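You operate a simulated robot arm through the tools that you are given. There is no shell and no other tool. Be economical: measure what you need, move in short steps, check, and stop when the job is done.

The job below is to be done with a simulated robot arm. You get a single attempt, and the scene is never put back.

TASK
Change the cracked grey pad in the holder for the white one.
Fine: loosen the wing nut, drop the old pad in the WORN tray, push the new one home, then tighten the nut.

Only the result counts: the job must be done as asked and must still hold three seconds after the hand-in. Knocking over, shifting, dropping, spilling or breaking anything else fails it.

THE ROBOT
A 6-joint arm with a two-finger parallel gripper, fixed in place. Base frame: the origin is at the foot of the arm, x ahead of it, y to its left, z up; the work surface is at about z = 86. Lengths are in cm, angles in rad, forces in N, time in s.
With the tool pointing down near the work surface it reaches from about 24 to 64 cm from the base axis. Its first joint turns from -1.152 to 1.152 rad. Payload 2.7 kg.
The TCP is the grasp point between the finger pads, 2.3 cm short of the fingertips. In the tool frame z runs along the fingers and y along their closing line. Largest opening 9.4 cm; finger width 3.8, thickness 1; the body of the gripper, 5.4 by 9.6 cm, starts 3.9 cm behind the TCP.
Orientation is told as [roll, pitch, yaw] about the base's x, y, z axes, in that order, counted from this pose: with the fingers straight down and closing along the base's y, the tool's x points along the base's -x, its y along +y and its z along -z.

THE INTERFACE
- The arm moves only by the tool step_arm. Its arguments are lists of equal length, an entry for each row: "travel": the shift along the base's x, y, z in units of 200 mm (1.0 is 200 mm), a list of three; "dr": the turn, a rotation vector about the base's x, y, z in units of 90 degrees (1.0 is 90 degrees), a list of three; "hand": the opening, from 0 (shut) to 1 (fully open). In form: {"travel": [[tx, ty, tz], ...], "dr": [[rx, ry, rz], ...], "hand": [hand, ...]}. A call has 1 to 8 rows; each row is the pose to reach, as a shift and turn from the pose commanded when the call began. A call with a number of a shift or a turn outside -1 to 1 is refused whole. Each row takes 0.2 s and may step no farther than 5 cm and 0.15 rad from the row before; otherwise, or with a gripper value out of range, the whole call is refused. A pose out of reach is approached as far as the arm can. The call stops where the force on the tool passes 70 N (or 10 N more than at its start, if that is more) or the arm is blocked; 0.2 s more then pass. Each finger travels about 4.5 cm/s and halts on what it meets, pressing with about 21 N; the grip force reading is that of the motor and also rises with nothing between the fingers. The clock runs only during rows and for 0.2 s after the last one: add rows that repeat a pose to give the fingers time. It gives the time, the measured TCP pose, the force on the tool (base axes), the opening and the grip force at its end, in the units of the frame above (readings bear some noise), with the torque about the TCP (base axes, N m) and any sound that the robot's microphone picked up.
- Cameras (640 x 400 px; columns grow to the right, rows downward): "scene" is fixed at [7.15, -43.52, 139.25]; the picture's right is [0.79, -0.62, 0.00], its down [-0.42, -0.53, -0.73] and it looks along [0.45, 0.58, -0.68] (base axes); focal length 316 px, centre (320, 200). "wrist" rides on the gripper at [8.7, 1.6, -7.5] in the tool frame; the picture's right is [-0.18, 0.98, 0.00], its down [-0.58, -0.11, -0.81] and it looks along [-0.79, -0.15, 0.59] (tool axes); focal length 243 px, centre (320, 200).
- camera(camera): a new picture of that camera. The clock stands still meanwhile.
- measure_at(camera, pixels): there is no depth. For up to 12 entries [column, row, z] of the newest picture of that camera ("zoom" is the newest enlarged one), the place [x, y] in the base frame at which the ray of that pixel passes the height z, good to about 0.3 cm. The clock stands still meanwhile.
- inspect(camera, box): a new picture of the part [left, top, right, bottom] of that camera's present view, enlarged. The clock stands still meanwhile.
- hand_in(): hands the job in; it is judged then, once.

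Keep the steps short. Do not move on a guess: measure, check each grasp and each placing, and mend mistakes. In all there are 80 turns and 54 pictures (those below and enlarged ones count). Leave the gripper open and the arm clear of the work at the hand-in unless told otherwise, and finish with a single line.

The tools are called after "Call:" as name(argument=value, ...) on one line, values as JSON. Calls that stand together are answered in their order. step_arm: Moves the arm, as the interface text tells. Its arguments: {"type":"object","properties":{"travel":{"type":"array","items":{"type":"array","items":{"type":"number"}}},"dr":{"type":"array","items":{"type":"array","items":{"type":"number"}}},"hand":{"type":"array","items":{"type":"number"}}},"required":["travel","dr","hand"]} The other tools are called the same way: camera (camera) takes a picture; measure_at (camera, pixels) gives the place at which the rays of pixels pass given heights; inspect (camera, box) takes an enlarged picture of a part of a camera's view; hand_in () hands the job in.

At the start:

```text
clock: 0.0
tool_pos: [42.51, -15.35, 114.67]
tcp_rot: [0.001, -0.004, 0.002]
contact_force: [0.1, -0.3, -0.4]
torque: [-0.01, 0.04, 0.0]
width: 9.41
finger_force: 0.0
```

scene: 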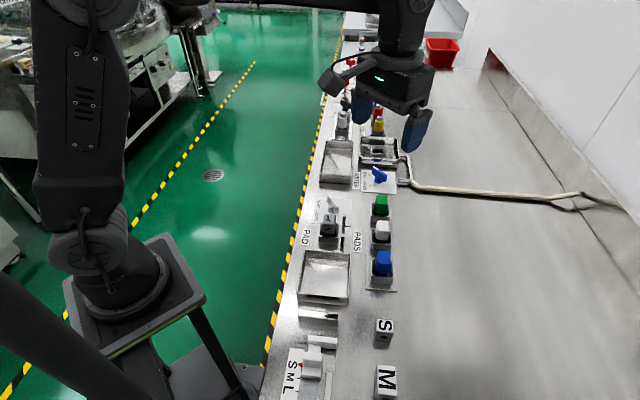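
wrist: 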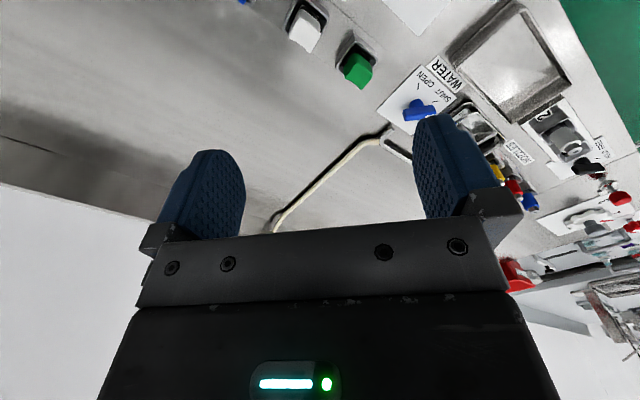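

The scene shows the PAD holder near (330,220) and the PADS row at (382,205..265). I'll enlarge that region first.

Call:
inspect(camera="scene", box=[280, 180, 420, 300])

Call:
inspect(camera="scene", box=[260, 100, 440, 400])

```text
3.33 times, centred on (350, 240) of scene
```

zoom: 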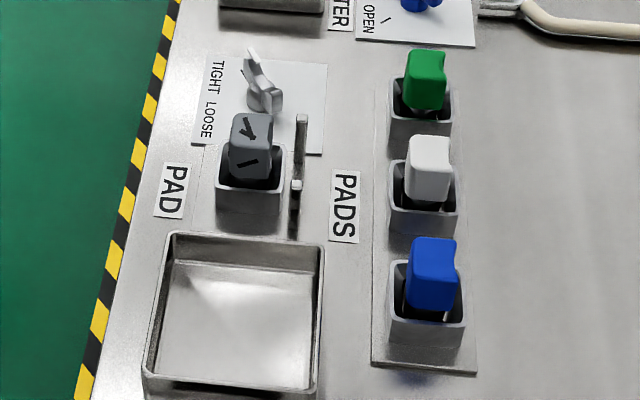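

```text
1.33 times, centred on (350, 250) of scene
```

zoom: 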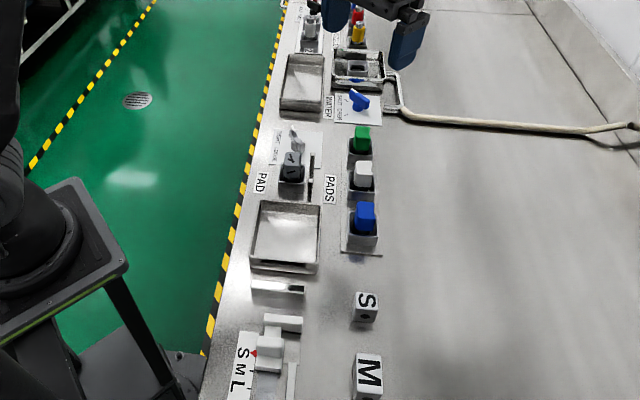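

Pads, nut and trays are visible, but the WORN label isn't. I'll measure the main points at several heights and look closer at both trays.

Call:
measure_at(camera="scene", pixels=[[333, 213, 86], [333, 203, 89], [330, 216, 93], [328, 239, 86], [383, 222, 93], [382, 242, 86], [325, 275, 86], [338, 160, 86], [330, 284, 86], [382, 260, 93]])

Call:
inspect(camera="scene", box=[290, 230, 380, 310])

Call:
inspect(camera="scene", box=[300, 110, 420, 200])

```text
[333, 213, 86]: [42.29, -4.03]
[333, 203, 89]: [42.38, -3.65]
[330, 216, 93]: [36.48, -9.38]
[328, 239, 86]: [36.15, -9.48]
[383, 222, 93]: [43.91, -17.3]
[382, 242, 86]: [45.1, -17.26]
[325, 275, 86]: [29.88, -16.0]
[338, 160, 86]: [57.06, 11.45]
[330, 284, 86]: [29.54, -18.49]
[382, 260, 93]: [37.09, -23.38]
```

```text
5.00 times, centred on (335, 270) of scene
```

zoom: 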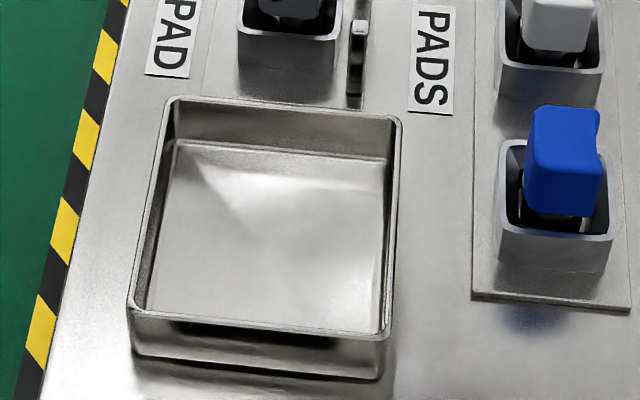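

```text
4.44 times, centred on (360, 155) of scene
```

zoom: 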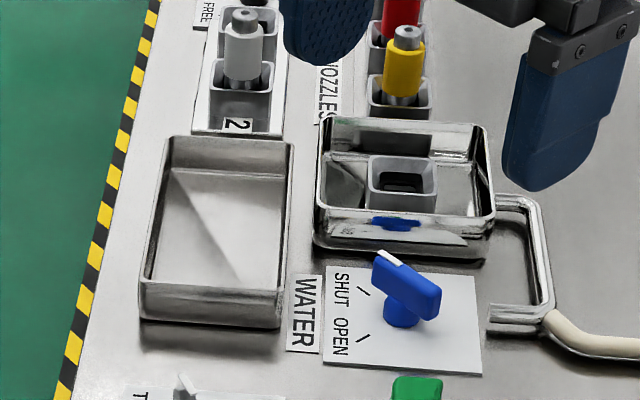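

Neither tray shows a label from here. It may be on the floor side, which is how the printed text faces. I'll carry the arm up high to the floor side and turn it so the wrist camera looks across the bench.

Call:
step_arm(travel=[[-0.05, 0.07, 0], [-0.1, 0.14, 0], [-0.15, 0.21, 0], [-0.2, 0.28, 0], [-0.25, 0.35, 0], [-0.3, 0.42, 0], [-0.35, 0.49, 0], [-0.4, 0.55, 0]], dr=[[0, 0, -0.048], [0, 0, -0.096], [0, 0, -0.144], [0, 0, -0.192], [0, 0, -0.24], [0, 0, -0.288], [0, 0, -0.336], [0, 0, -0.384]], hand=[1, 1, 1, 1, 1, 1, 1, 1])

Call:
camera(camera="wrist")

Call:
camera(camera="scene")

```text
clock: 1.8
tool_pos: [34.3, -4.3, 114.76]
tcp_rot: [0.002, -0.004, -0.603]
contact_force: [0.9, 0.6, 0.1]
torque: [0.04, 0.03, 0.02]
width: 9.38
finger_force: 0.1
```

```text
47 pictures are left
```

wrist: 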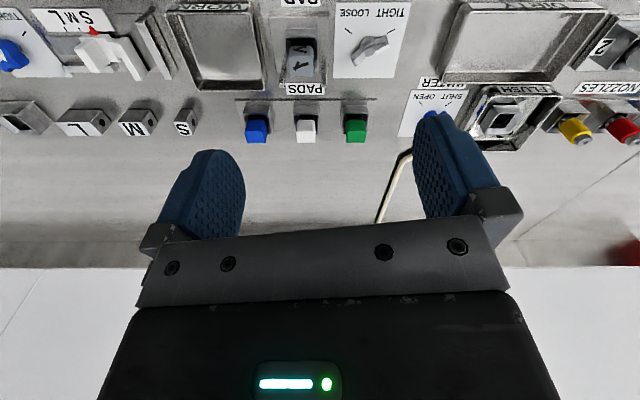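

```text
46 pictures are left
```

scene: 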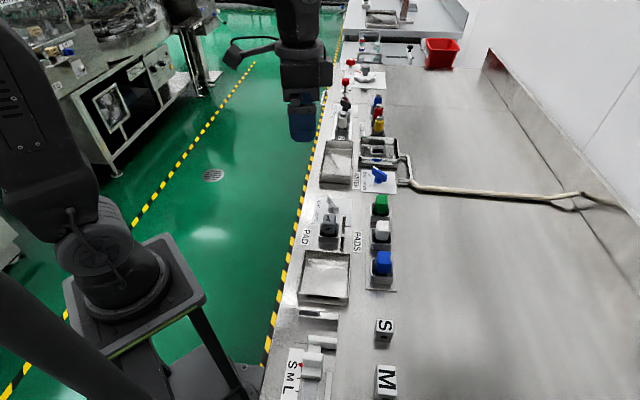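

Excellent view. Enlarging the tray labels and the holder/nut.

Call:
inspect(camera="wrist", box=[170, 0, 420, 150])

Call:
inspect(camera="wrist", box=[260, 0, 420, 100])

```text
2.56 times, centred on (295, 75) of wrist
```

zoom: 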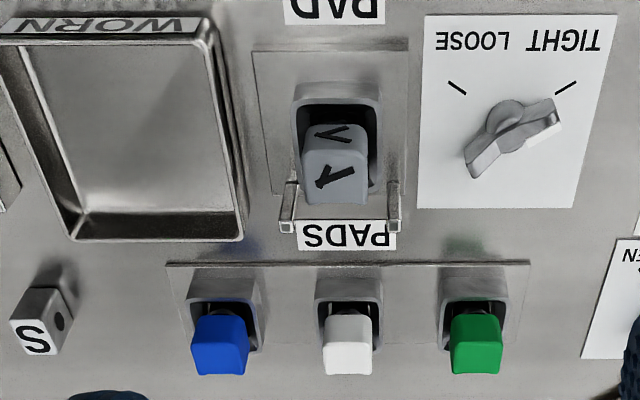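

```text
4.00 times, centred on (340, 50) of wrist
```

zoom: 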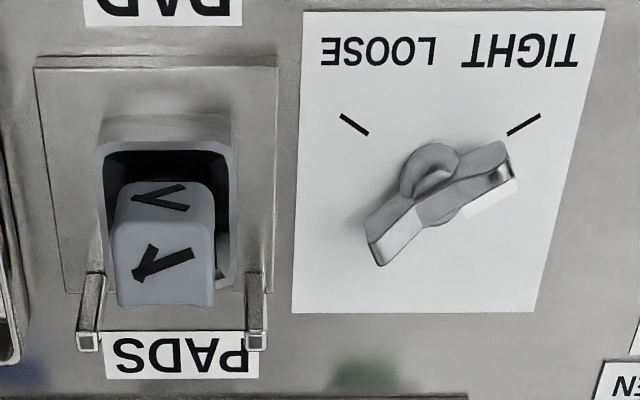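

The near-left tray is WORN. The nut's white-tipped wing points to TIGHT; LOOSE is the other tick. Measuring nut, ticks, holder and pads in this zoom.

Call:
measure_at(camera="zoom", pixels=[[510, 133, 86], [538, 116, 86], [368, 133, 86], [342, 116, 86], [437, 205, 86], [437, 205, 88], [505, 160, 88], [375, 250, 88], [167, 125, 89], [165, 185, 93], [160, 300, 93], [88, 342, 88]])

Call:
measure_at(camera="wrist", pixels=[[305, 139, 93], [256, 139, 93], [355, 139, 93], [304, 118, 93], [255, 118, 93], [355, 118, 93], [200, 15, 88], [260, 85, 88], [180, 85, 88], [260, 10, 88], [375, 98, 86], [236, 98, 86]])

```text
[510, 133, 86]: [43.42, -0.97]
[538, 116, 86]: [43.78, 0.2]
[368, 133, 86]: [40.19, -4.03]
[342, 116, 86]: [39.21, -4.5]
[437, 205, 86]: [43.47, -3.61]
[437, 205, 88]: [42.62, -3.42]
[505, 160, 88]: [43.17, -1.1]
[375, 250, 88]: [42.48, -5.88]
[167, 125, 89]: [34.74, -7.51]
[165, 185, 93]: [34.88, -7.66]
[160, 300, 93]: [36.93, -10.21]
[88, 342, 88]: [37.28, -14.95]
```

```text
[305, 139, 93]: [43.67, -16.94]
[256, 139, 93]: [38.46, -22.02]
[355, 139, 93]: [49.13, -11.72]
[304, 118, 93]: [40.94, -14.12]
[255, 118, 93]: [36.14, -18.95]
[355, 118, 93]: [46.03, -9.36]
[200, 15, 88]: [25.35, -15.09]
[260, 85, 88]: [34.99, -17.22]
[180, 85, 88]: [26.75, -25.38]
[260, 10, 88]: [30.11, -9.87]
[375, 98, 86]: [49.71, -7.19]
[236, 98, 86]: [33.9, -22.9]
```

Bench axis lies at 45°. Nut centre is about (42.6, -3.2), and the tight wing points at roughly 75°, so it must turn about +120° to LOOSE. I'll go above the nut at z≈106, turning the fingers across the wing (yaw ≈ -1.75), and look.

Call:
step_arm(travel=[[0.05, 0.007, -0.05], [0.1, 0.014, -0.1], [0.15, 0.021, -0.16], [0.2, 0.028, -0.22], [0.26, 0.035, -0.28], [0.32, 0.042, -0.34], [0.37, 0.049, -0.39], [0.415, 0.055, -0.44]], dr=[[0, 0, -0.0915], [0, 0, -0.183], [0, 0, -0.2745], [0, 0, -0.366], [0, 0, -0.4575], [0, 0, -0.549], [0, 0, -0.6405], [0, 0, -0.732]], hand=[1, 1, 0.9, 0.8, 0.7, 0.6, 0.5, 0.45])

Call:
camera(camera="wrist")

Call:
inspect(camera="scene", box=[260, 120, 420, 260])

```text
clock: 3.6
tool_pos: [42.68, -3.36, 105.85]
tcp_rot: [0.0, -0.004, -1.755]
contact_force: [-0.2, -0.2, 0.2]
torque: [0.01, -0.02, -0.02]
width: 4.22
finger_force: 0.1
```

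```text
43 pictures are left
```

wrist: 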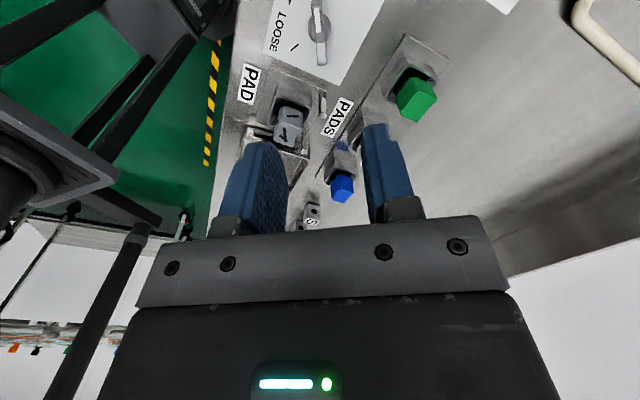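

```text
2.86 times, centred on (340, 190) of scene
```

zoom: 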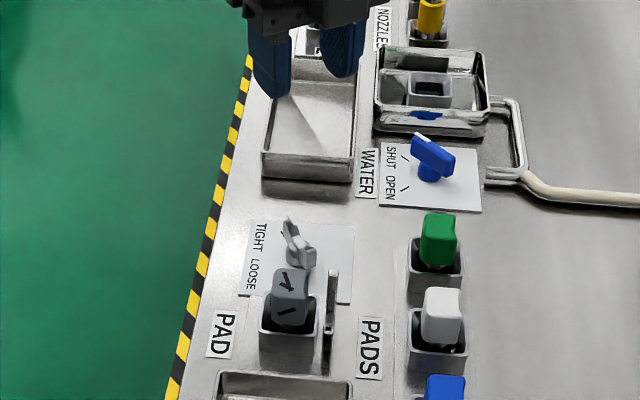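

Zooming on the nut from this near-overhead view, then measuring.

Call:
inspect(camera="wrist", box=[240, 0, 400, 100])

Call:
measure_at(camera="zoom", pixels=[[318, 175, 86], [318, 175, 90], [318, 15, 88], [312, 240, 88]])

```text
4.00 times, centred on (320, 50) of wrist
```

zoom: 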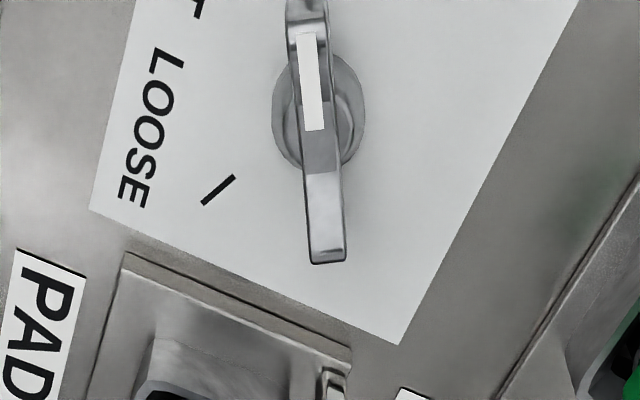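

```text
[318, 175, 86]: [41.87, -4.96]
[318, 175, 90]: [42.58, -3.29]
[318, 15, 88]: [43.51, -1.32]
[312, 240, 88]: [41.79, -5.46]
```

I'll triangulate the wing's tips and boss from both views to get its height.

Call:
measure_at(camera="zoom", pixels=[[328, 255, 87], [328, 255, 89], [328, 255, 91], [318, 110, 86], [318, 110, 88], [220, 190, 86], [318, 170, 89], [318, 170, 91], [307, 20, 88], [307, 20, 90], [302, 192, 89], [340, 192, 89]])

Call:
inspect(camera="scene", box=[312, 185, 352, 225])

```text
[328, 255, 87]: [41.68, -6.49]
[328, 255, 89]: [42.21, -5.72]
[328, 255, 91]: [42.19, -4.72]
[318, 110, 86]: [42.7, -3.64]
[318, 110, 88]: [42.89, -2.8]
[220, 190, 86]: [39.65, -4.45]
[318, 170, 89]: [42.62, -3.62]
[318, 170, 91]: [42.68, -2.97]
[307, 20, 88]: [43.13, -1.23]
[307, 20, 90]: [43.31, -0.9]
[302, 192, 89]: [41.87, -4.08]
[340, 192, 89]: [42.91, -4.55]
```

```text
10.00 times, centred on (332, 205) of scene
```

zoom: 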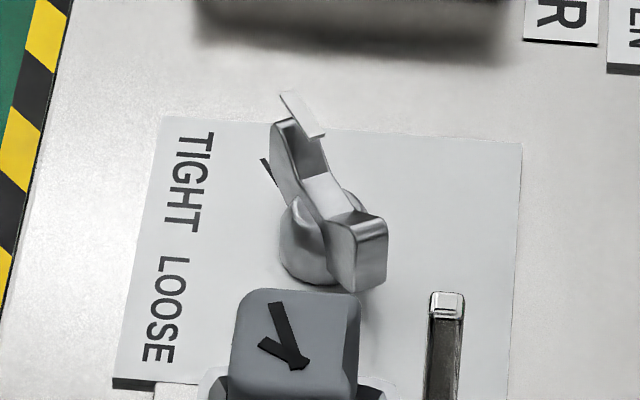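

Call:
measure_at(camera="zoom", pixels=[[360, 225, 87], [360, 225, 89], [360, 225, 91], [360, 290, 86], [360, 290, 87], [360, 290, 88], [305, 110, 89], [305, 110, 91], [310, 282, 86], [358, 290, 385], [310, 205, 88]])

```text
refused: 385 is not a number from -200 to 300
```

Call:
measure_at(camera="zoom", pixels=[[360, 225, 87], [360, 225, 89], [360, 225, 91], [360, 290, 86], [360, 290, 87], [360, 290, 88], [305, 110, 89], [305, 110, 91], [310, 282, 86], [310, 205, 88]])

```text
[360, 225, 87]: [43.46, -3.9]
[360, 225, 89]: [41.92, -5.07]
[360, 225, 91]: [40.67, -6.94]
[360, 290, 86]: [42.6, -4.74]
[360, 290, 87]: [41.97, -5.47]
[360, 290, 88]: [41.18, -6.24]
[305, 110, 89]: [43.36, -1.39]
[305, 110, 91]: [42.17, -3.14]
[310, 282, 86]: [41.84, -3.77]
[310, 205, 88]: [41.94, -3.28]
```

Wing: from (42.05,-5.5) to (43.4,-1.0), at 73°, top z≈89.3, centre (42.7,-3.25). I'll go down with the fingers astride it, to tips at about z 88, and watch forces.

Call:
step_arm(travel=[[0, 0.005, -0.2], [0, 0.005, -0.4], [0, 0.005, -0.6], [0, 0.005, -0.7], [0, 0.005, -0.775], [0, 0.005, -0.775]], dr=[[0, 0, -0.03], [0, 0, -0.071], [0, 0, -0.071], [0, 0, -0.071], [0, 0, -0.071], [0, 0, -0.071]], hand=[0.45, 0.45, 0.45, 0.45, 0.45, 0.45])

Call:
inspect(camera="scene", box=[292, 165, 372, 245])

```text
clock: 5.0
tool_pos: [42.6, -3.13, 90.35]
tcp_rot: [0.001, -0.002, -1.864]
contact_force: [-0.3, -0.3, 0.7]
torque: [0.02, 0.01, 0.03]
width: 4.23
finger_force: 0.0
```

```text
5.00 times, centred on (332, 205) of scene
```

zoom: 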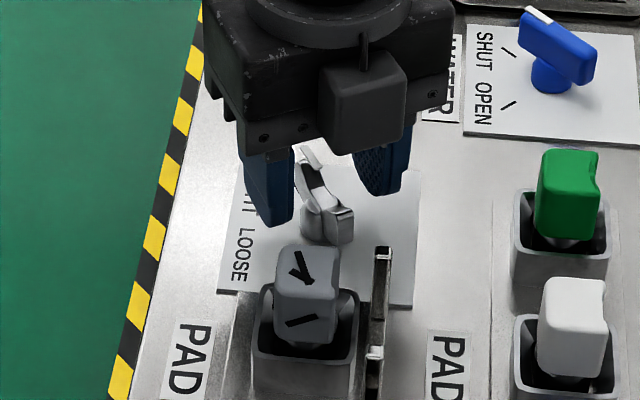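

Fingers straddle the wing properly. Closing now.

Call:
step_arm(travel=[[0, 0, 0], [0, 0, 0], [0, 0, 0], [0, 0, 0]], dr=[[0, 0, 0], [0, 0, 0], [0, 0, 0], [0, 0, 0]], hand=[0.25, 0.1, 0, 0])

```text
clock: 6.0
tool_pos: [42.65, -3.07, 90.2]
tcp_rot: [0.003, -0.004, -1.857]
contact_force: [0.8, -0.5, -0.8]
torque: [0.04, 0.11, 1.43]
width: 0.9
finger_force: 44.6
```

Width 0.9: wing is held. Turning counter-clockwise, first 60°.

Call:
step_arm(travel=[[0, 0, 0], [0, 0, 0], [0, 0, 0], [0, 0, 0], [0, 0, 0], [0, 0, 0], [0, 0, 0], [0, 0, 0]], dr=[[0, 0, 0.083], [0, 0, 0.166], [0, 0, 0.25], [0, 0, 0.333], [0, 0, 0.416], [0, 0, 0.5], [0, 0, 0.583], [0, 0, 0.667]], hand=[0, 0, 0, 0, 0, 0, 0, 0])

Call:
inspect(camera="scene", box=[292, 165, 372, 245])

```text
clock: 7.8
tool_pos: [42.41, -3.2, 90.22]
tcp_rot: [-0.007, 0.001, -0.815]
contact_force: [-29.8, -0.6, 10.3]
torque: [-0.55, -0.45, -0.05]
width: 0.92
finger_force: 44.9
```

```text
5.00 times, centred on (332, 205) of scene
```

zoom: 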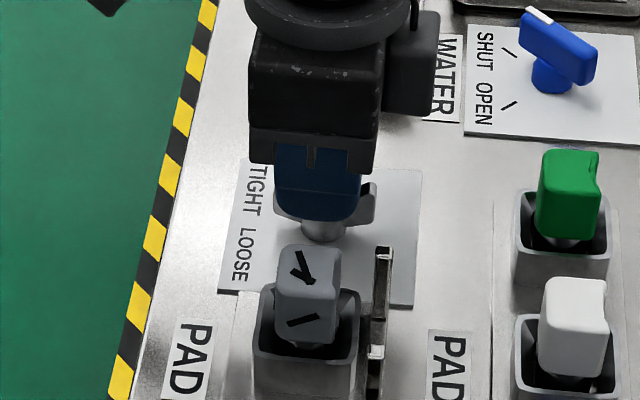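

The nut turns freely with a side force of -30 N in x, so my centre is slightly off; I'll shift -0.3 cm in x while turning on another ~55°.

Call:
step_arm(travel=[[-0.015, 0, 0], [-0.016, 0, 0], [-0.017, 0, 0], [-0.018, 0, 0], [-0.018, 0, 0], [-0.018, 0, 0], [-0.018, 0, 0], [-0.018, 0, 0]], dr=[[0, 0, 0.05], [0, 0, 0.13], [0, 0, 0.21], [0, 0, 0.29], [0, 0, 0.37], [0, 0, 0.45], [0, 0, 0.53], [0, 0, 0.61]], hand=[0, 0, 0, 0, 0, 0, 0, 0])

Call:
inspect(camera="scene", box=[292, 165, 372, 245])

```text
clock: 9.6
tool_pos: [42.26, -3.48, 90.33]
tcp_rot: [0.0, -0.003, 0.145]
contact_force: [5.9, -34.6, -29.5]
torque: [-0.57, 0.36, -0.06]
width: 0.89
finger_force: 45.3
```

```text
5.00 times, centred on (332, 205) of scene
```

zoom: 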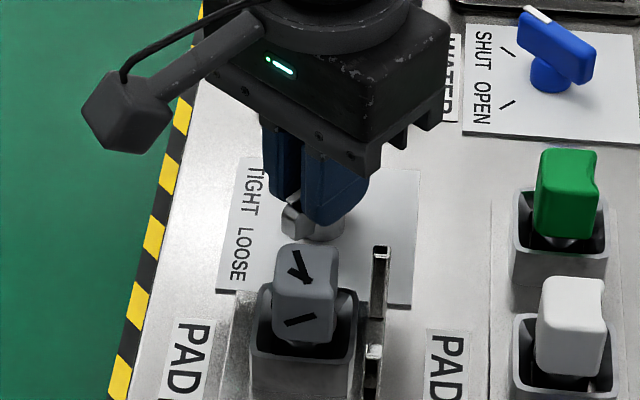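

Wing is at ~188° now; LOOSE tick lies ~200°. Ease the sideways offset (-0.25 cm in y) and turn a little further, checking for a stop.

Call:
step_arm(travel=[[0, -0.008, -0.003], [0, -0.014, -0.006], [0, -0.014, -0.006], [0, -0.014, -0.006]], dr=[[0, 0, 0.03], [0, 0, 0.07], [0, 0, 0.1], [0, 0, 0.1]], hand=[0, 0, 0, 0])

Call:
inspect(camera="scene", box=[312, 185, 352, 225])

```text
clock: 10.6
tool_pos: [42.25, -3.42, 90.23]
tcp_rot: [0.003, -0.004, 0.295]
contact_force: [-4.0, -18.5, -16.6]
torque: [-0.03, -0.91, -1.72]
width: 0.91
finger_force: 44.8
```

```text
10.00 times, centred on (332, 205) of scene
```

zoom: 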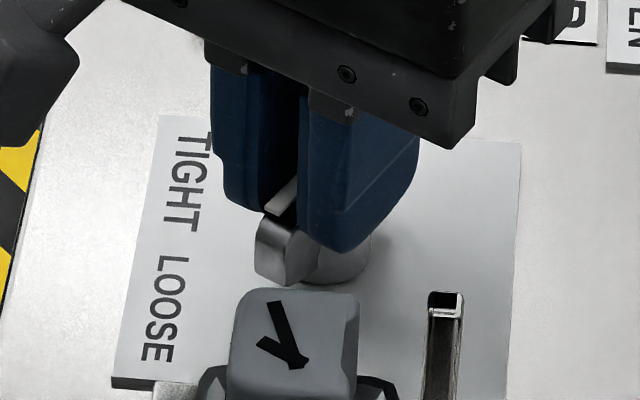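

Torque is now -1.7 N·m, maybe a stop. A small further nudge will show.

Call:
step_arm(travel=[[0, -0.005, -0.003], [0, -0.005, -0.003]], dr=[[0, 0, 0.03], [0, 0, 0.05]], hand=[0, 0])

```text
clock: 11.2
tool_pos: [42.28, -3.5, 90.28]
tcp_rot: [0.004, -0.004, 0.377]
contact_force: [-7.7, -2.7, 12.4]
torque: [-0.34, 1.23, -1.83]
width: 1.19
finger_force: 44.6
```

Width rose to 1.19 while torque stays: the nut is at its stop. Opening and lifting to look.

Call:
step_arm(travel=[[0, 0, 0], [0, 0, 0], [0, 0, 0], [0, 0, 0.15], [0, 0, 0.35], [0, 0, 0.55], [0, 0, 0.75], [0, 0, 0.95]], dr=[[0, 0, -0.03], [0, 0, -0.05], [0, 0, -0.05], [0, 0, -0.1], [0, 0, -0.15], [0, 0, -0.2], [0, 0, -0.25], [0, 0, -0.3]], hand=[0.3, 0.45, 0.45, 0.45, 0.45, 0.6, 0.8, 1])

Call:
inspect(camera="scene", box=[292, 165, 372, 245])

```text
clock: 13.0
tool_pos: [42.52, -3.44, 108.96]
tcp_rot: [0.003, -0.001, -0.095]
contact_force: [-0.2, -0.5, 0.7]
torque: [0.03, 0.0, -0.02]
width: 9.4
finger_force: 0.0
```

```text
5.00 times, centred on (332, 205) of scene
```

zoom: 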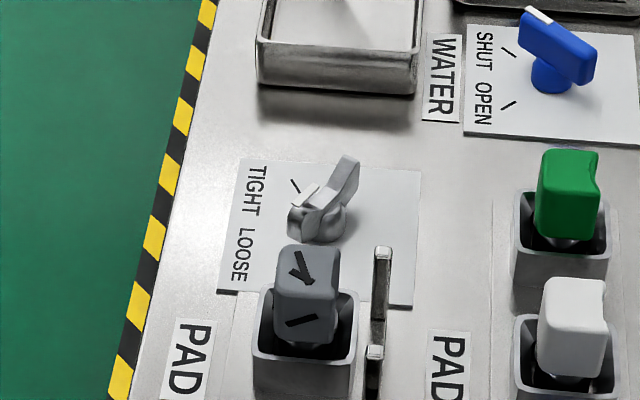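

The white tip is at LOOSE. Next: the old pad. Move over it with fingers closing along the bench axis (yaw -0.785) at z≈106 and look down.

Call:
step_arm(travel=[[-0.055, -0.043, -0.02], [-0.11, -0.087, -0.05], [-0.165, -0.13, -0.07], [-0.22, -0.173, -0.1], [-0.27, -0.217, -0.12], [-0.325, -0.26, -0.15]], dr=[[0, 0, -0.073], [0, 0, -0.146], [0, 0, -0.22], [0, 0, -0.293], [0, 0, -0.366], [0, 0, -0.44]], hand=[1, 1, 1, 1, 1, 1])

Call:
inspect(camera="wrist", box=[220, 0, 420, 125])

Call:
inspect(camera="scene", box=[305, 200, 355, 250])

```text
clock: 14.4
tool_pos: [35.82, -8.72, 106.24]
tcp_rot: [0.002, -0.004, -0.785]
contact_force: [-1.2, 0.6, 0.0]
torque: [-0.01, -0.03, -0.01]
width: 9.4
finger_force: 0.0
```

```text
3.20 times, centred on (320, 62) of wrist
```

zoom: 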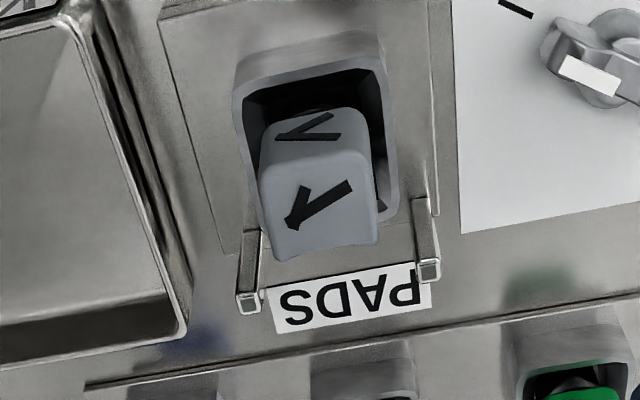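

```text
8.00 times, centred on (330, 225) of scene
```

zoom: 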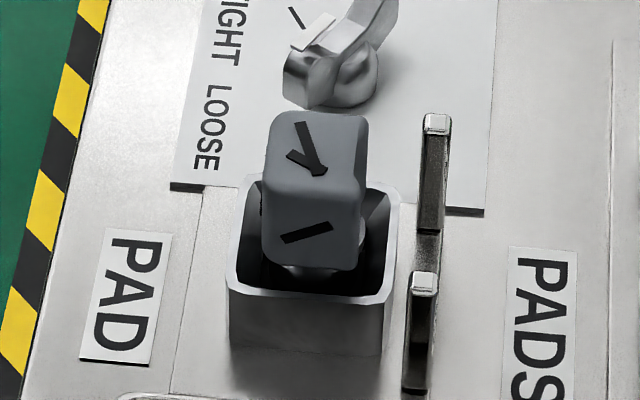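

Call:
measure_at(camera="zoom", pixels=[[316, 150, 91], [316, 150, 93], [316, 150, 95], [268, 180, 92], [362, 185, 92], [272, 118, 92], [366, 120, 92], [237, 290, 88], [382, 302, 88], [232, 375, 86], [437, 118, 90], [430, 235, 86]])

Call:
inspect(camera="wrist", box=[270, 20, 370, 90])

```text
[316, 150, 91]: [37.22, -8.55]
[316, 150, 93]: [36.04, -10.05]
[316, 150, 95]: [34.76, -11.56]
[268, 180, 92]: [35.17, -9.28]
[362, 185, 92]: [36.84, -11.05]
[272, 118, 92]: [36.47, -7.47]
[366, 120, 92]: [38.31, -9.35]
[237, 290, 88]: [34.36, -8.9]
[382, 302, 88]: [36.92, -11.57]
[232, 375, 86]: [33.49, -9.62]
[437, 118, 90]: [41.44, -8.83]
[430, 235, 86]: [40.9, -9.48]
```

```text
5.71 times, centred on (320, 55) of wrist
```

zoom: 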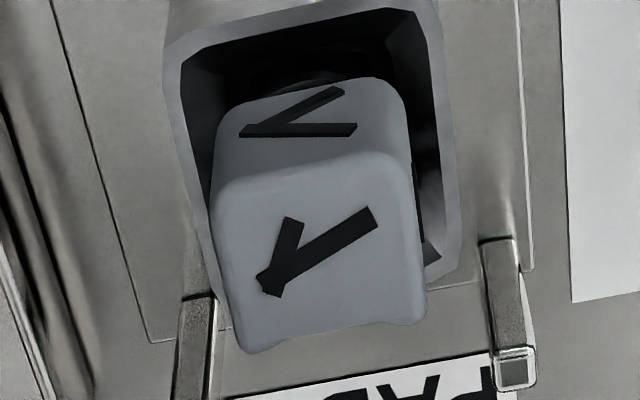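

Call:
measure_at(camera="zoom", pixels=[[322, 255, 91], [322, 255, 92], [322, 255, 93], [220, 182, 92], [408, 165, 92], [425, 312, 92], [243, 348, 92], [168, 50, 88], [430, 5, 88], [458, 260, 88], [515, 365, 88], [515, 365, 90]])

```text
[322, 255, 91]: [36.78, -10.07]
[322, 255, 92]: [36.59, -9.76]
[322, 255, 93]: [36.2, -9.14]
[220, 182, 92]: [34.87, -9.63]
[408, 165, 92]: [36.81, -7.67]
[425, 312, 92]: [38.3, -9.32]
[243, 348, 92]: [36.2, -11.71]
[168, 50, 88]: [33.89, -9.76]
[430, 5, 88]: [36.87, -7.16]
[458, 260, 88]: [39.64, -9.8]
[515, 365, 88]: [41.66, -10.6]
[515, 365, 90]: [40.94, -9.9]
```

Old pad: head ≈2.7 cm square at 45°, top z≈92.2, centre (36.52,-9.58); cup rim z≈88.8. Descend with fingers astride it, tips just above the rim.

Call:
step_arm(travel=[[0.035, -0.043, -0.15], [0.035, -0.043, -0.35], [0.035, -0.043, -0.55], [0.035, -0.043, -0.65], [0.035, -0.043, -0.735], [0.035, -0.043, -0.735]], dr=[[0, 0, 0], [0, 0, 0], [0, 0, 0], [0, 0, 0], [0, 0, 0], [0, 0, 0]], hand=[0.8, 0.6, 0.55, 0.55, 0.55, 0.55])

Call:
inspect(camera="scene", box=[290, 180, 370, 260])

```text
clock: 15.8
tool_pos: [36.62, -9.66, 91.44]
tcp_rot: [0.002, -0.003, -0.784]
contact_force: [0.4, 0.1, 0.6]
torque: [0.01, -0.02, 0.04]
width: 5.18
finger_force: 0.0
```

```text
5.00 times, centred on (330, 220) of scene
```

zoom: 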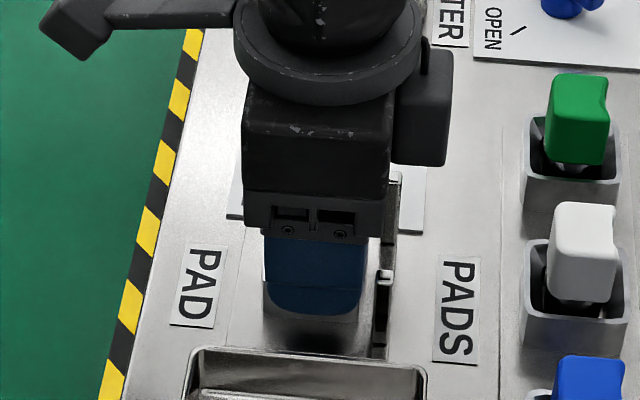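

No contact. Closing on the pad.

Call:
step_arm(travel=[[0, 0, 0], [0, 0, 0], [0, 0, 0], [0, 0, 0]], dr=[[0, 0, 0], [0, 0, 0], [0, 0, 0], [0, 0, 0]], hand=[0.4, 0.2, 0, 0])

```text
clock: 16.8
tool_pos: [36.49, -9.65, 91.41]
tcp_rot: [0.002, -0.003, -0.786]
contact_force: [4.8, 4.9, -9.5]
torque: [-0.05, -0.59, -0.25]
width: 4.28
finger_force: 45.1
```

Width 4.28 is the cup, not the 2.7 pad: tips are below the rim. Open, rise 0.8 cm, and close again.

Call:
step_arm(travel=[[0, 0, 0], [0, 0, 0], [0, 0, 0.04], [0, 0, 0.04], [0, 0, 0.04], [0, 0, 0.04], [0, 0, 0.04]], dr=[[0, 0, 0], [0, 0, 0], [0, 0, 0], [0, 0, 0], [0, 0, 0], [0, 0, 0], [0, 0, 0]], hand=[0.55, 0.55, 0.55, 0.4, 0.2, 0, 0])

```text
clock: 18.4
tool_pos: [36.48, -9.66, 92.18]
tcp_rot: [0.001, -0.004, -0.784]
contact_force: [-0.6, -0.3, 2.3]
torque: [-0.02, 0.07, -0.02]
width: 2.94
finger_force: 21.2
```

Width 2.94: that's the pad. Lifting straight up slowly.

Call:
step_arm(travel=[[0, 0, 0.03], [0, 0, 0.06], [0, 0, 0.1], [0, 0, 0.15], [0, 0, 0.22], [0, 0, 0.3], [0, 0, 0.4], [0, 0, 0.5]], dr=[[0, 0, 0], [0, 0, 0], [0, 0, 0], [0, 0, 0], [0, 0, 0], [0, 0, 0], [0, 0, 0], [0, 0, 0]], hand=[0, 0, 0, 0, 0, 0, 0, 0])

Call:
inspect(camera="scene", box=[280, 150, 380, 260])

```text
clock: 20.2
tool_pos: [36.37, -9.75, 102.28]
tcp_rot: [-0.001, -0.002, -0.784]
contact_force: [0.0, 0.4, -0.6]
torque: [-0.02, 0.0, 0.01]
width: 2.95
finger_force: 21.6
```

```text
3.64 times, centred on (330, 205) of scene
```

zoom: 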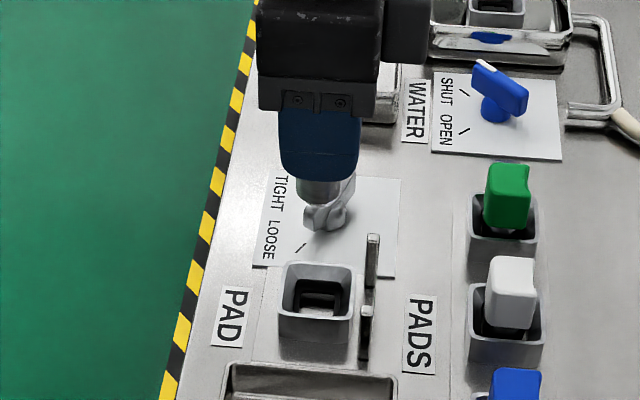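

Old pad is out. Now measuring the WORN tray's floor, and looking into the empty holder.

Call:
inspect(camera="scene", box=[312, 210, 352, 250])

Call:
camera(camera="scene")

Call:
measure_at(camera="scene", pixels=[[306.6, 259, 86.3], [349, 262, 86.3], [347, 297, 86.3], [300.6, 292, 86.3], [304, 250, 88.5], [351, 253, 88.5], [346, 303, 88.5], [297, 298, 88.5]])

Call:
inspect(camera="wrist", box=[220, 0, 420, 125])

```text
10.00 times, centred on (332, 230) of scene
```

zoom: 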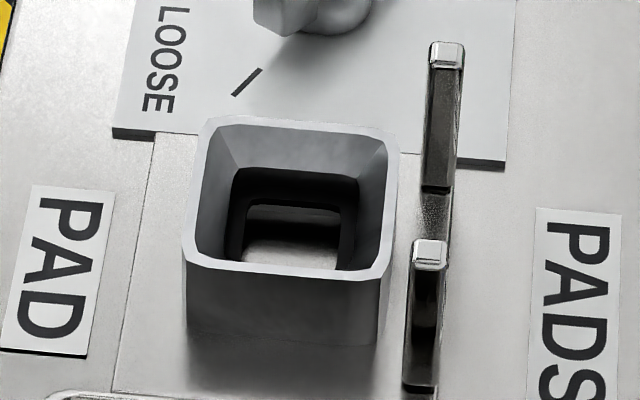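

```text
28 pictures are left
```

scene: 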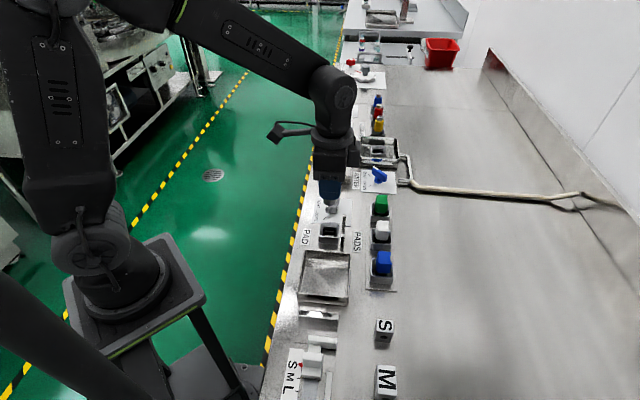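

```text
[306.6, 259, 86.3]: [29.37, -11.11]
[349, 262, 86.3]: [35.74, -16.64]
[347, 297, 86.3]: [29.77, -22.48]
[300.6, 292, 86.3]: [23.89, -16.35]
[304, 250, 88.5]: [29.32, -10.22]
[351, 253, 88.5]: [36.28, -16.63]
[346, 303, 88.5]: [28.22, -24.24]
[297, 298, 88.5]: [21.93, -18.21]
```

```text
3.20 times, centred on (320, 62) of wrist
```

zoom: 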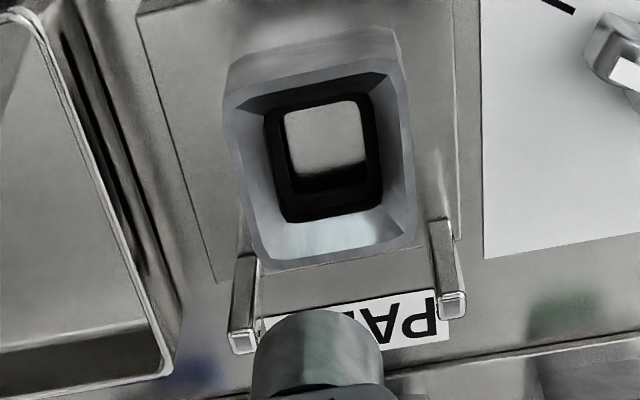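

Holder has a plain chamfered square socket. The WORN tray's floor centre is about (29.7,-16.6). Moving the old pad over it and lowering.

Call:
step_arm(travel=[[-0.08, -0.085, 0], [-0.17, -0.172, 0], [-0.25, -0.258, 0], [-0.335, -0.345, 0], [-0.335, -0.345, -0.15], [-0.335, -0.345, -0.3], [-0.335, -0.345, -0.4], [-0.335, -0.345, -0.45]], dr=[[0, 0, 0], [0, 0, 0], [0, 0, 0], [0, 0, 0], [0, 0, 0], [0, 0, 0], [0, 0, 0], [0, 0, 0]], hand=[0, 0, 0, 0, 0, 0, 0, 0])

Call:
inspect(camera="scene", box=[280, 220, 370, 310])

```text
clock: 22.0
tool_pos: [29.81, -16.43, 93.29]
tcp_rot: [0.001, -0.004, -0.784]
contact_force: [-0.9, 1.2, -0.6]
torque: [0.0, -0.02, -0.01]
width: 2.94
finger_force: 20.8
```

```text
4.44 times, centred on (325, 265) of scene
```

zoom: 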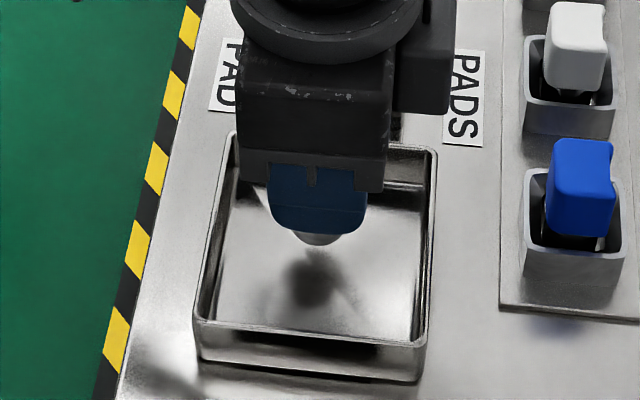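

Pad is centred over the tray, ~3 cm from the floor. Lower further in small steps.

Call:
step_arm(travel=[[0, 0, -0.05], [0, 0, -0.1], [0, 0, -0.125], [0, 0, -0.145]], dr=[[0, 0, 0], [0, 0, 0], [0, 0, 0], [0, 0, 0]], hand=[0, 0, 0, 0])

Call:
inspect(camera="scene", box=[290, 240, 350, 300])

```text
clock: 23.0
tool_pos: [29.94, -16.54, 90.52]
tcp_rot: [0.004, -0.011, -0.783]
contact_force: [-1.1, 0.5, 46.3]
torque: [-0.06, 0.2, -0.01]
width: 2.95
finger_force: 21.5
```

```text
6.67 times, centred on (320, 270) of scene
```

zoom: 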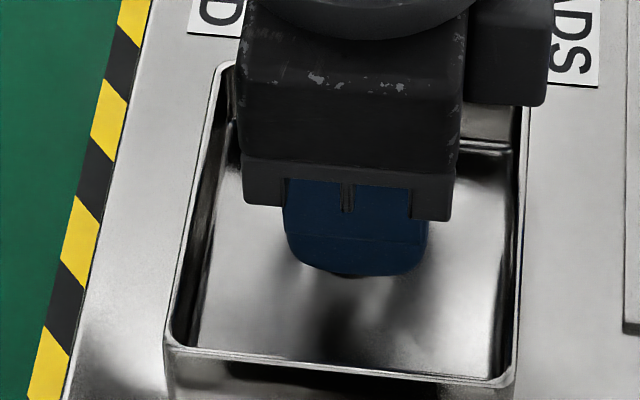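

Contact with the floor (46 N). Ease up 0.2 cm, open, and rise.

Call:
step_arm(travel=[[0, 0, 0.012], [0, 0, 0.012], [0, 0, 0.012], [0, 0, 0.012], [0, 0, 0.1], [0, 0, 0.3], [0, 0, 0.5], [0, 0, 0.7]], dr=[[0, 0, 0], [0, 0, 0], [0, 0, 0], [0, 0, 0], [0, 0, 0], [0, 0, 0], [0, 0, 0], [0, 0, 0]], hand=[0.2, 0.4, 0.5, 0.5, 0.5, 0.5, 0.6, 0.6])

Call:
inspect(camera="scene", box=[280, 210, 400, 300])

```text
clock: 24.8
tool_pos: [29.65, -16.32, 104.49]
tcp_rot: [0.002, -0.001, -0.783]
contact_force: [-0.4, 0.3, 0.9]
torque: [-0.01, 0.0, 0.01]
width: 5.64
finger_force: 0.0
```

```text
4.44 times, centred on (340, 255) of scene
```

zoom: 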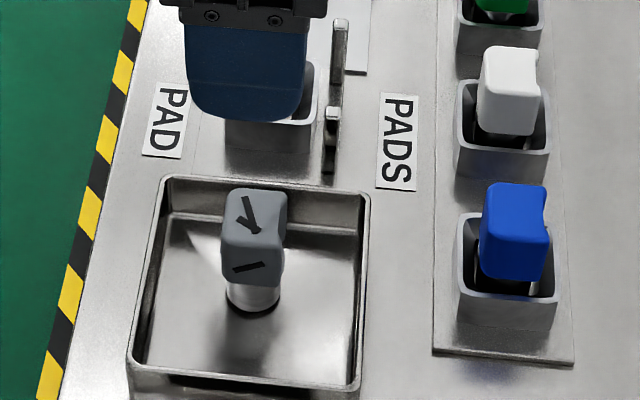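

Old pad stands in the WORN tray. Now go above the white pad and look down.

Call:
step_arm(travel=[[0.1, 0, 0.04], [0.23, 0, 0.08], [0.36, 0.01, 0.08], [0.49, 0.01, 0.08], [0.6, 0.015, 0.08], [0.67, 0.015, 0.08]], dr=[[0, 0, 0], [0, 0, 0], [0, 0, 0], [0, 0, 0], [0, 0, 0], [0, 0, 0]], hand=[0.6, 0.6, 0.6, 0.6, 0.6, 0.6])

Call:
inspect(camera="wrist", box=[270, 20, 370, 90])

Call:
measure_at(camera="zoom", pixels=[[320, 200, 92], [320, 300, 92], [320, 100, 92]])

Call:
inspect(camera="scene", box=[357, 205, 407, 255])

```text
clock: 26.2
tool_pos: [43.32, -16.27, 105.88]
tcp_rot: [0.002, -0.001, -0.783]
contact_force: [0.4, 0.2, 0.4]
torque: [0.0, 0.01, -0.03]
width: 5.67
finger_force: 0.1
```

```text
5.71 times, centred on (320, 55) of wrist
```

zoom: 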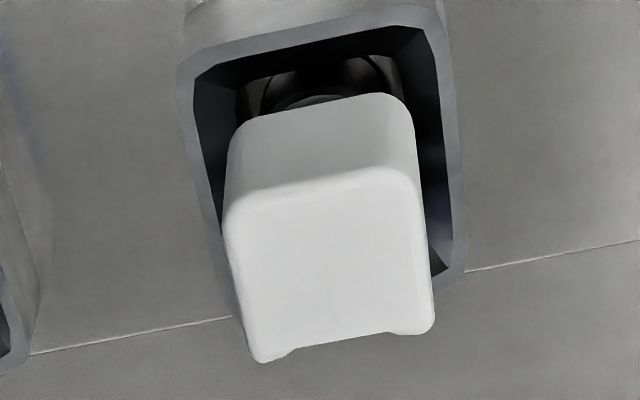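

```text
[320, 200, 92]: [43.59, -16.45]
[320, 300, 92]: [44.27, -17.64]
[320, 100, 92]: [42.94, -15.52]
```

```text
8.00 times, centred on (382, 230) of scene
```

zoom: 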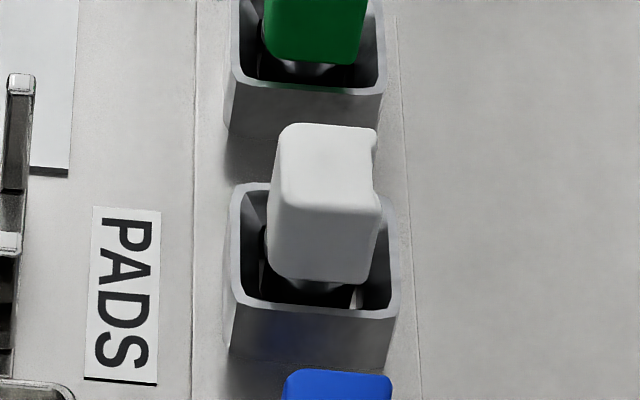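

Call:
measure_at(camera="zoom", pixels=[[328, 168, 92], [328, 168, 93], [328, 168, 94], [237, 300, 89], [385, 315, 89]])

Call:
inspect(camera="wrist", box=[270, 20, 370, 90])

Call:
measure_at(camera="zoom", pixels=[[332, 264, 92], [332, 264, 93], [332, 264, 94], [228, 205, 92], [410, 172, 92], [432, 322, 92], [258, 355, 92], [182, 65, 89], [435, 8, 89], [465, 270, 89], [230, 315, 89]])

```text
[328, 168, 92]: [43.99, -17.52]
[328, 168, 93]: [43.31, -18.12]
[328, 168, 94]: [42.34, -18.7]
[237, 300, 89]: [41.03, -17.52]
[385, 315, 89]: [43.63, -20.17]
```

```text
5.71 times, centred on (320, 55) of wrist
```

zoom: 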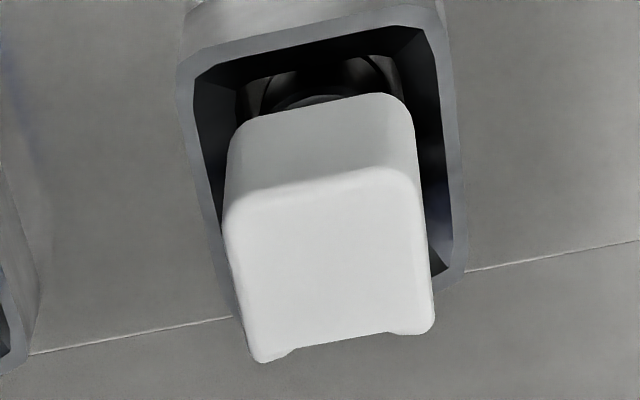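

```text
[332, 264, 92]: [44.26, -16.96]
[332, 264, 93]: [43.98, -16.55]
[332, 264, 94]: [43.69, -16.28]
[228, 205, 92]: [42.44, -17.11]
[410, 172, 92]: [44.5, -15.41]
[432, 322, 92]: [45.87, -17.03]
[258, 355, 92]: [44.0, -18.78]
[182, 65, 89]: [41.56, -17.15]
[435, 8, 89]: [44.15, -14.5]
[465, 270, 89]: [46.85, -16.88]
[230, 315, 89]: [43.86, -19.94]
```

White pad: top z≈92, centre (44.17,-17.08), groove to the wall as with the old one. Descend astride to TCP z 92.15 and close.

Call:
step_arm(travel=[[0.042, -0.041, -0.1], [0.042, -0.041, -0.3], [0.042, -0.041, -0.5], [0.042, -0.041, -0.6], [0.042, -0.041, -0.686], [0.042, -0.041, -0.686]], dr=[[0, 0, 0], [0, 0, 0], [0, 0, 0], [0, 0, 0], [0, 0, 0], [0, 0, 0]], hand=[0.55, 0.55, 0.55, 0.55, 0.55, 0.55])

Call:
inspect(camera="scene", box=[352, 190, 412, 260])

```text
clock: 27.6
tool_pos: [44.16, -17.02, 92.27]
tcp_rot: [0.001, -0.003, -0.784]
contact_force: [-0.2, 0.1, 0.0]
torque: [0.01, 0.01, -0.01]
width: 5.15
finger_force: 0.0
```

```text
5.71 times, centred on (382, 225) of scene
```

zoom: 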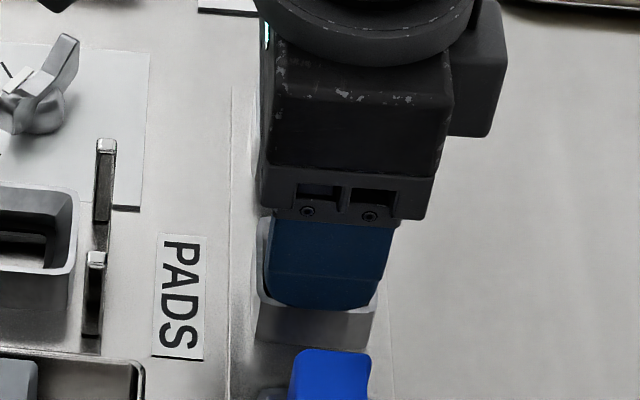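

Clear of neighbours. Close and lift straight.

Call:
step_arm(travel=[[0, 0, 0], [0, 0, 0], [0, 0, 0], [0, 0, 0]], dr=[[0, 0, 0], [0, 0, 0], [0, 0, 0], [0, 0, 0]], hand=[0.4, 0.2, 0, 0])

```text
clock: 28.6
tool_pos: [44.03, -17.05, 92.26]
tcp_rot: [0.001, -0.004, -0.784]
contact_force: [-0.8, 0.3, -0.3]
torque: [0.01, -0.03, -0.01]
width: 2.96
finger_force: 20.6
```

Call:
step_arm(travel=[[0, 0, 0.03], [0, 0, 0.06], [0, 0, 0.1], [0, 0, 0.15], [0, 0, 0.22], [0, 0, 0.3], [0, 0, 0.4], [0, 0, 0.5]], dr=[[0, 0, 0], [0, 0, 0], [0, 0, 0], [0, 0, 0], [0, 0, 0], [0, 0, 0], [0, 0, 0], [0, 0, 0]], hand=[0, 0, 0, 0, 0, 0, 0, 0])

Call:
inspect(camera="scene", box=[340, 150, 430, 270])

```text
clock: 30.4
tool_pos: [44.18, -17.08, 102.31]
tcp_rot: [0.002, -0.003, -0.784]
contact_force: [0.4, -0.9, -0.4]
torque: [0.0, 0.02, -0.01]
width: 2.95
finger_force: 21.3
```

```text
3.33 times, centred on (385, 210) of scene
```

zoom: 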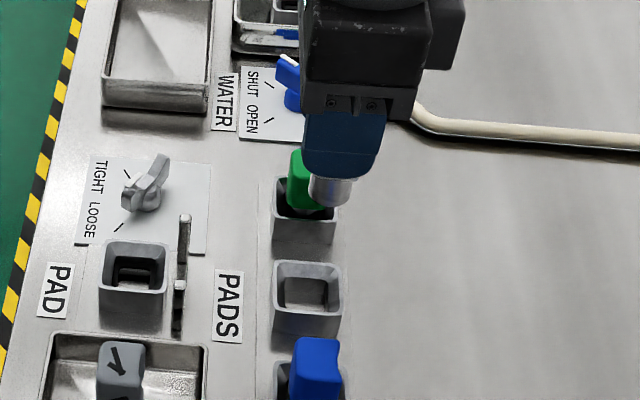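

White pad out (round stem). Carry it over to the holder at (36.5,-9.65), then down to just above the socket.

Call:
step_arm(travel=[[-0.09, 0.088, 0], [-0.19, 0.185, 0], [-0.29, 0.28, 0], [-0.381, 0.37, 0], [-0.381, 0.37, 0], [-0.381, 0.37, -0.12], [-0.381, 0.37, -0.24], [-0.381, 0.37, -0.3]], dr=[[0, 0, 0], [0, 0, 0], [0, 0, 0], [0, 0, 0], [0, 0, 0], [0, 0, 0], [0, 0, 0], [0, 0, 0]], hand=[0, 0, 0, 0, 0, 0, 0, 0])

Call:
inspect(camera="scene", box=[305, 190, 365, 250])

Call:
inspect(camera="wrist", box=[220, 40, 420, 190])

```text
clock: 32.2
tool_pos: [36.55, -9.75, 96.34]
tcp_rot: [0.001, -0.003, -0.784]
contact_force: [0.3, -0.2, -0.7]
torque: [0.04, -0.01, 0.0]
width: 2.96
finger_force: 20.9
```

```text
6.67 times, centred on (335, 220) of scene
```

zoom: 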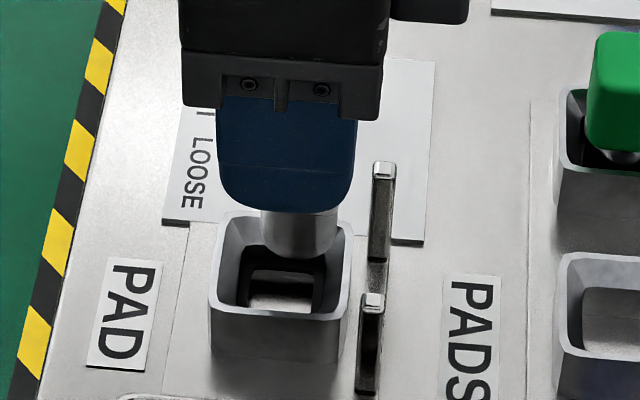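

```text
2.67 times, centred on (320, 115) of wrist
```

zoom: 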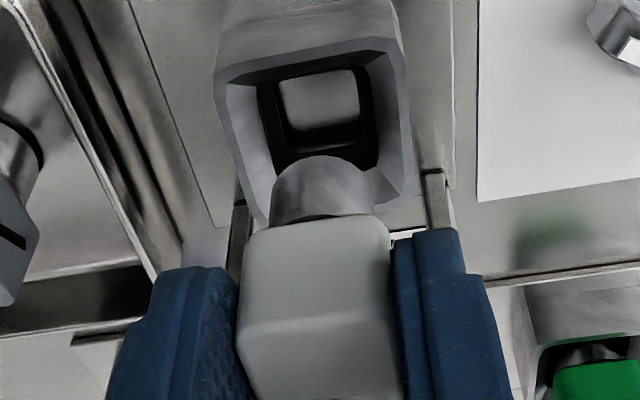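

Stem lines up with the socket. Lower to z≈93.3 gently.

Call:
step_arm(travel=[[0, 0, -0.04], [0, 0, -0.08], [0, 0, -0.11], [0, 0, -0.14], [0, 0, -0.155]], dr=[[0, 0, 0], [0, 0, 0], [0, 0, 0], [0, 0, 0], [0, 0, 0]], hand=[0, 0, 0, 0, 0])

```text
clock: 33.4
tool_pos: [36.28, -9.56, 93.08]
tcp_rot: [0.0, -0.002, -0.782]
contact_force: [-5.8, 5.3, 1.9]
torque: [0.24, 0.29, -0.03]
width: 2.93
finger_force: 21.3
```

Small side force toward the floor side (−5.8, +5.3); yield 0.1 cm and go on down to the old home height.

Call:
step_arm(travel=[[-0.005, 0.005, -0.015], [-0.006, 0.006, -0.03], [-0.006, 0.006, -0.045], [-0.006, 0.006, -0.055], [-0.006, 0.006, -0.055]], dr=[[0, 0, 0], [0, 0, 0], [0, 0, 0], [0, 0, 0], [0, 0, 0]], hand=[0, 0, 0, 0, 0])

Call:
inspect(camera="scene", box=[305, 190, 365, 250])

```text
clock: 34.6
tool_pos: [36.5, -9.46, 92.26]
tcp_rot: [0.004, -0.009, -0.785]
contact_force: [2.1, -14.0, 26.6]
torque: [-0.37, -0.01, -0.01]
width: 2.98
finger_force: 21.2
```

```text
6.67 times, centred on (335, 220) of scene
```

zoom: 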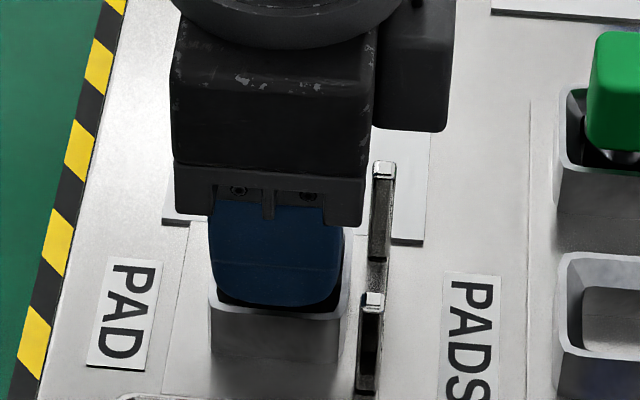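

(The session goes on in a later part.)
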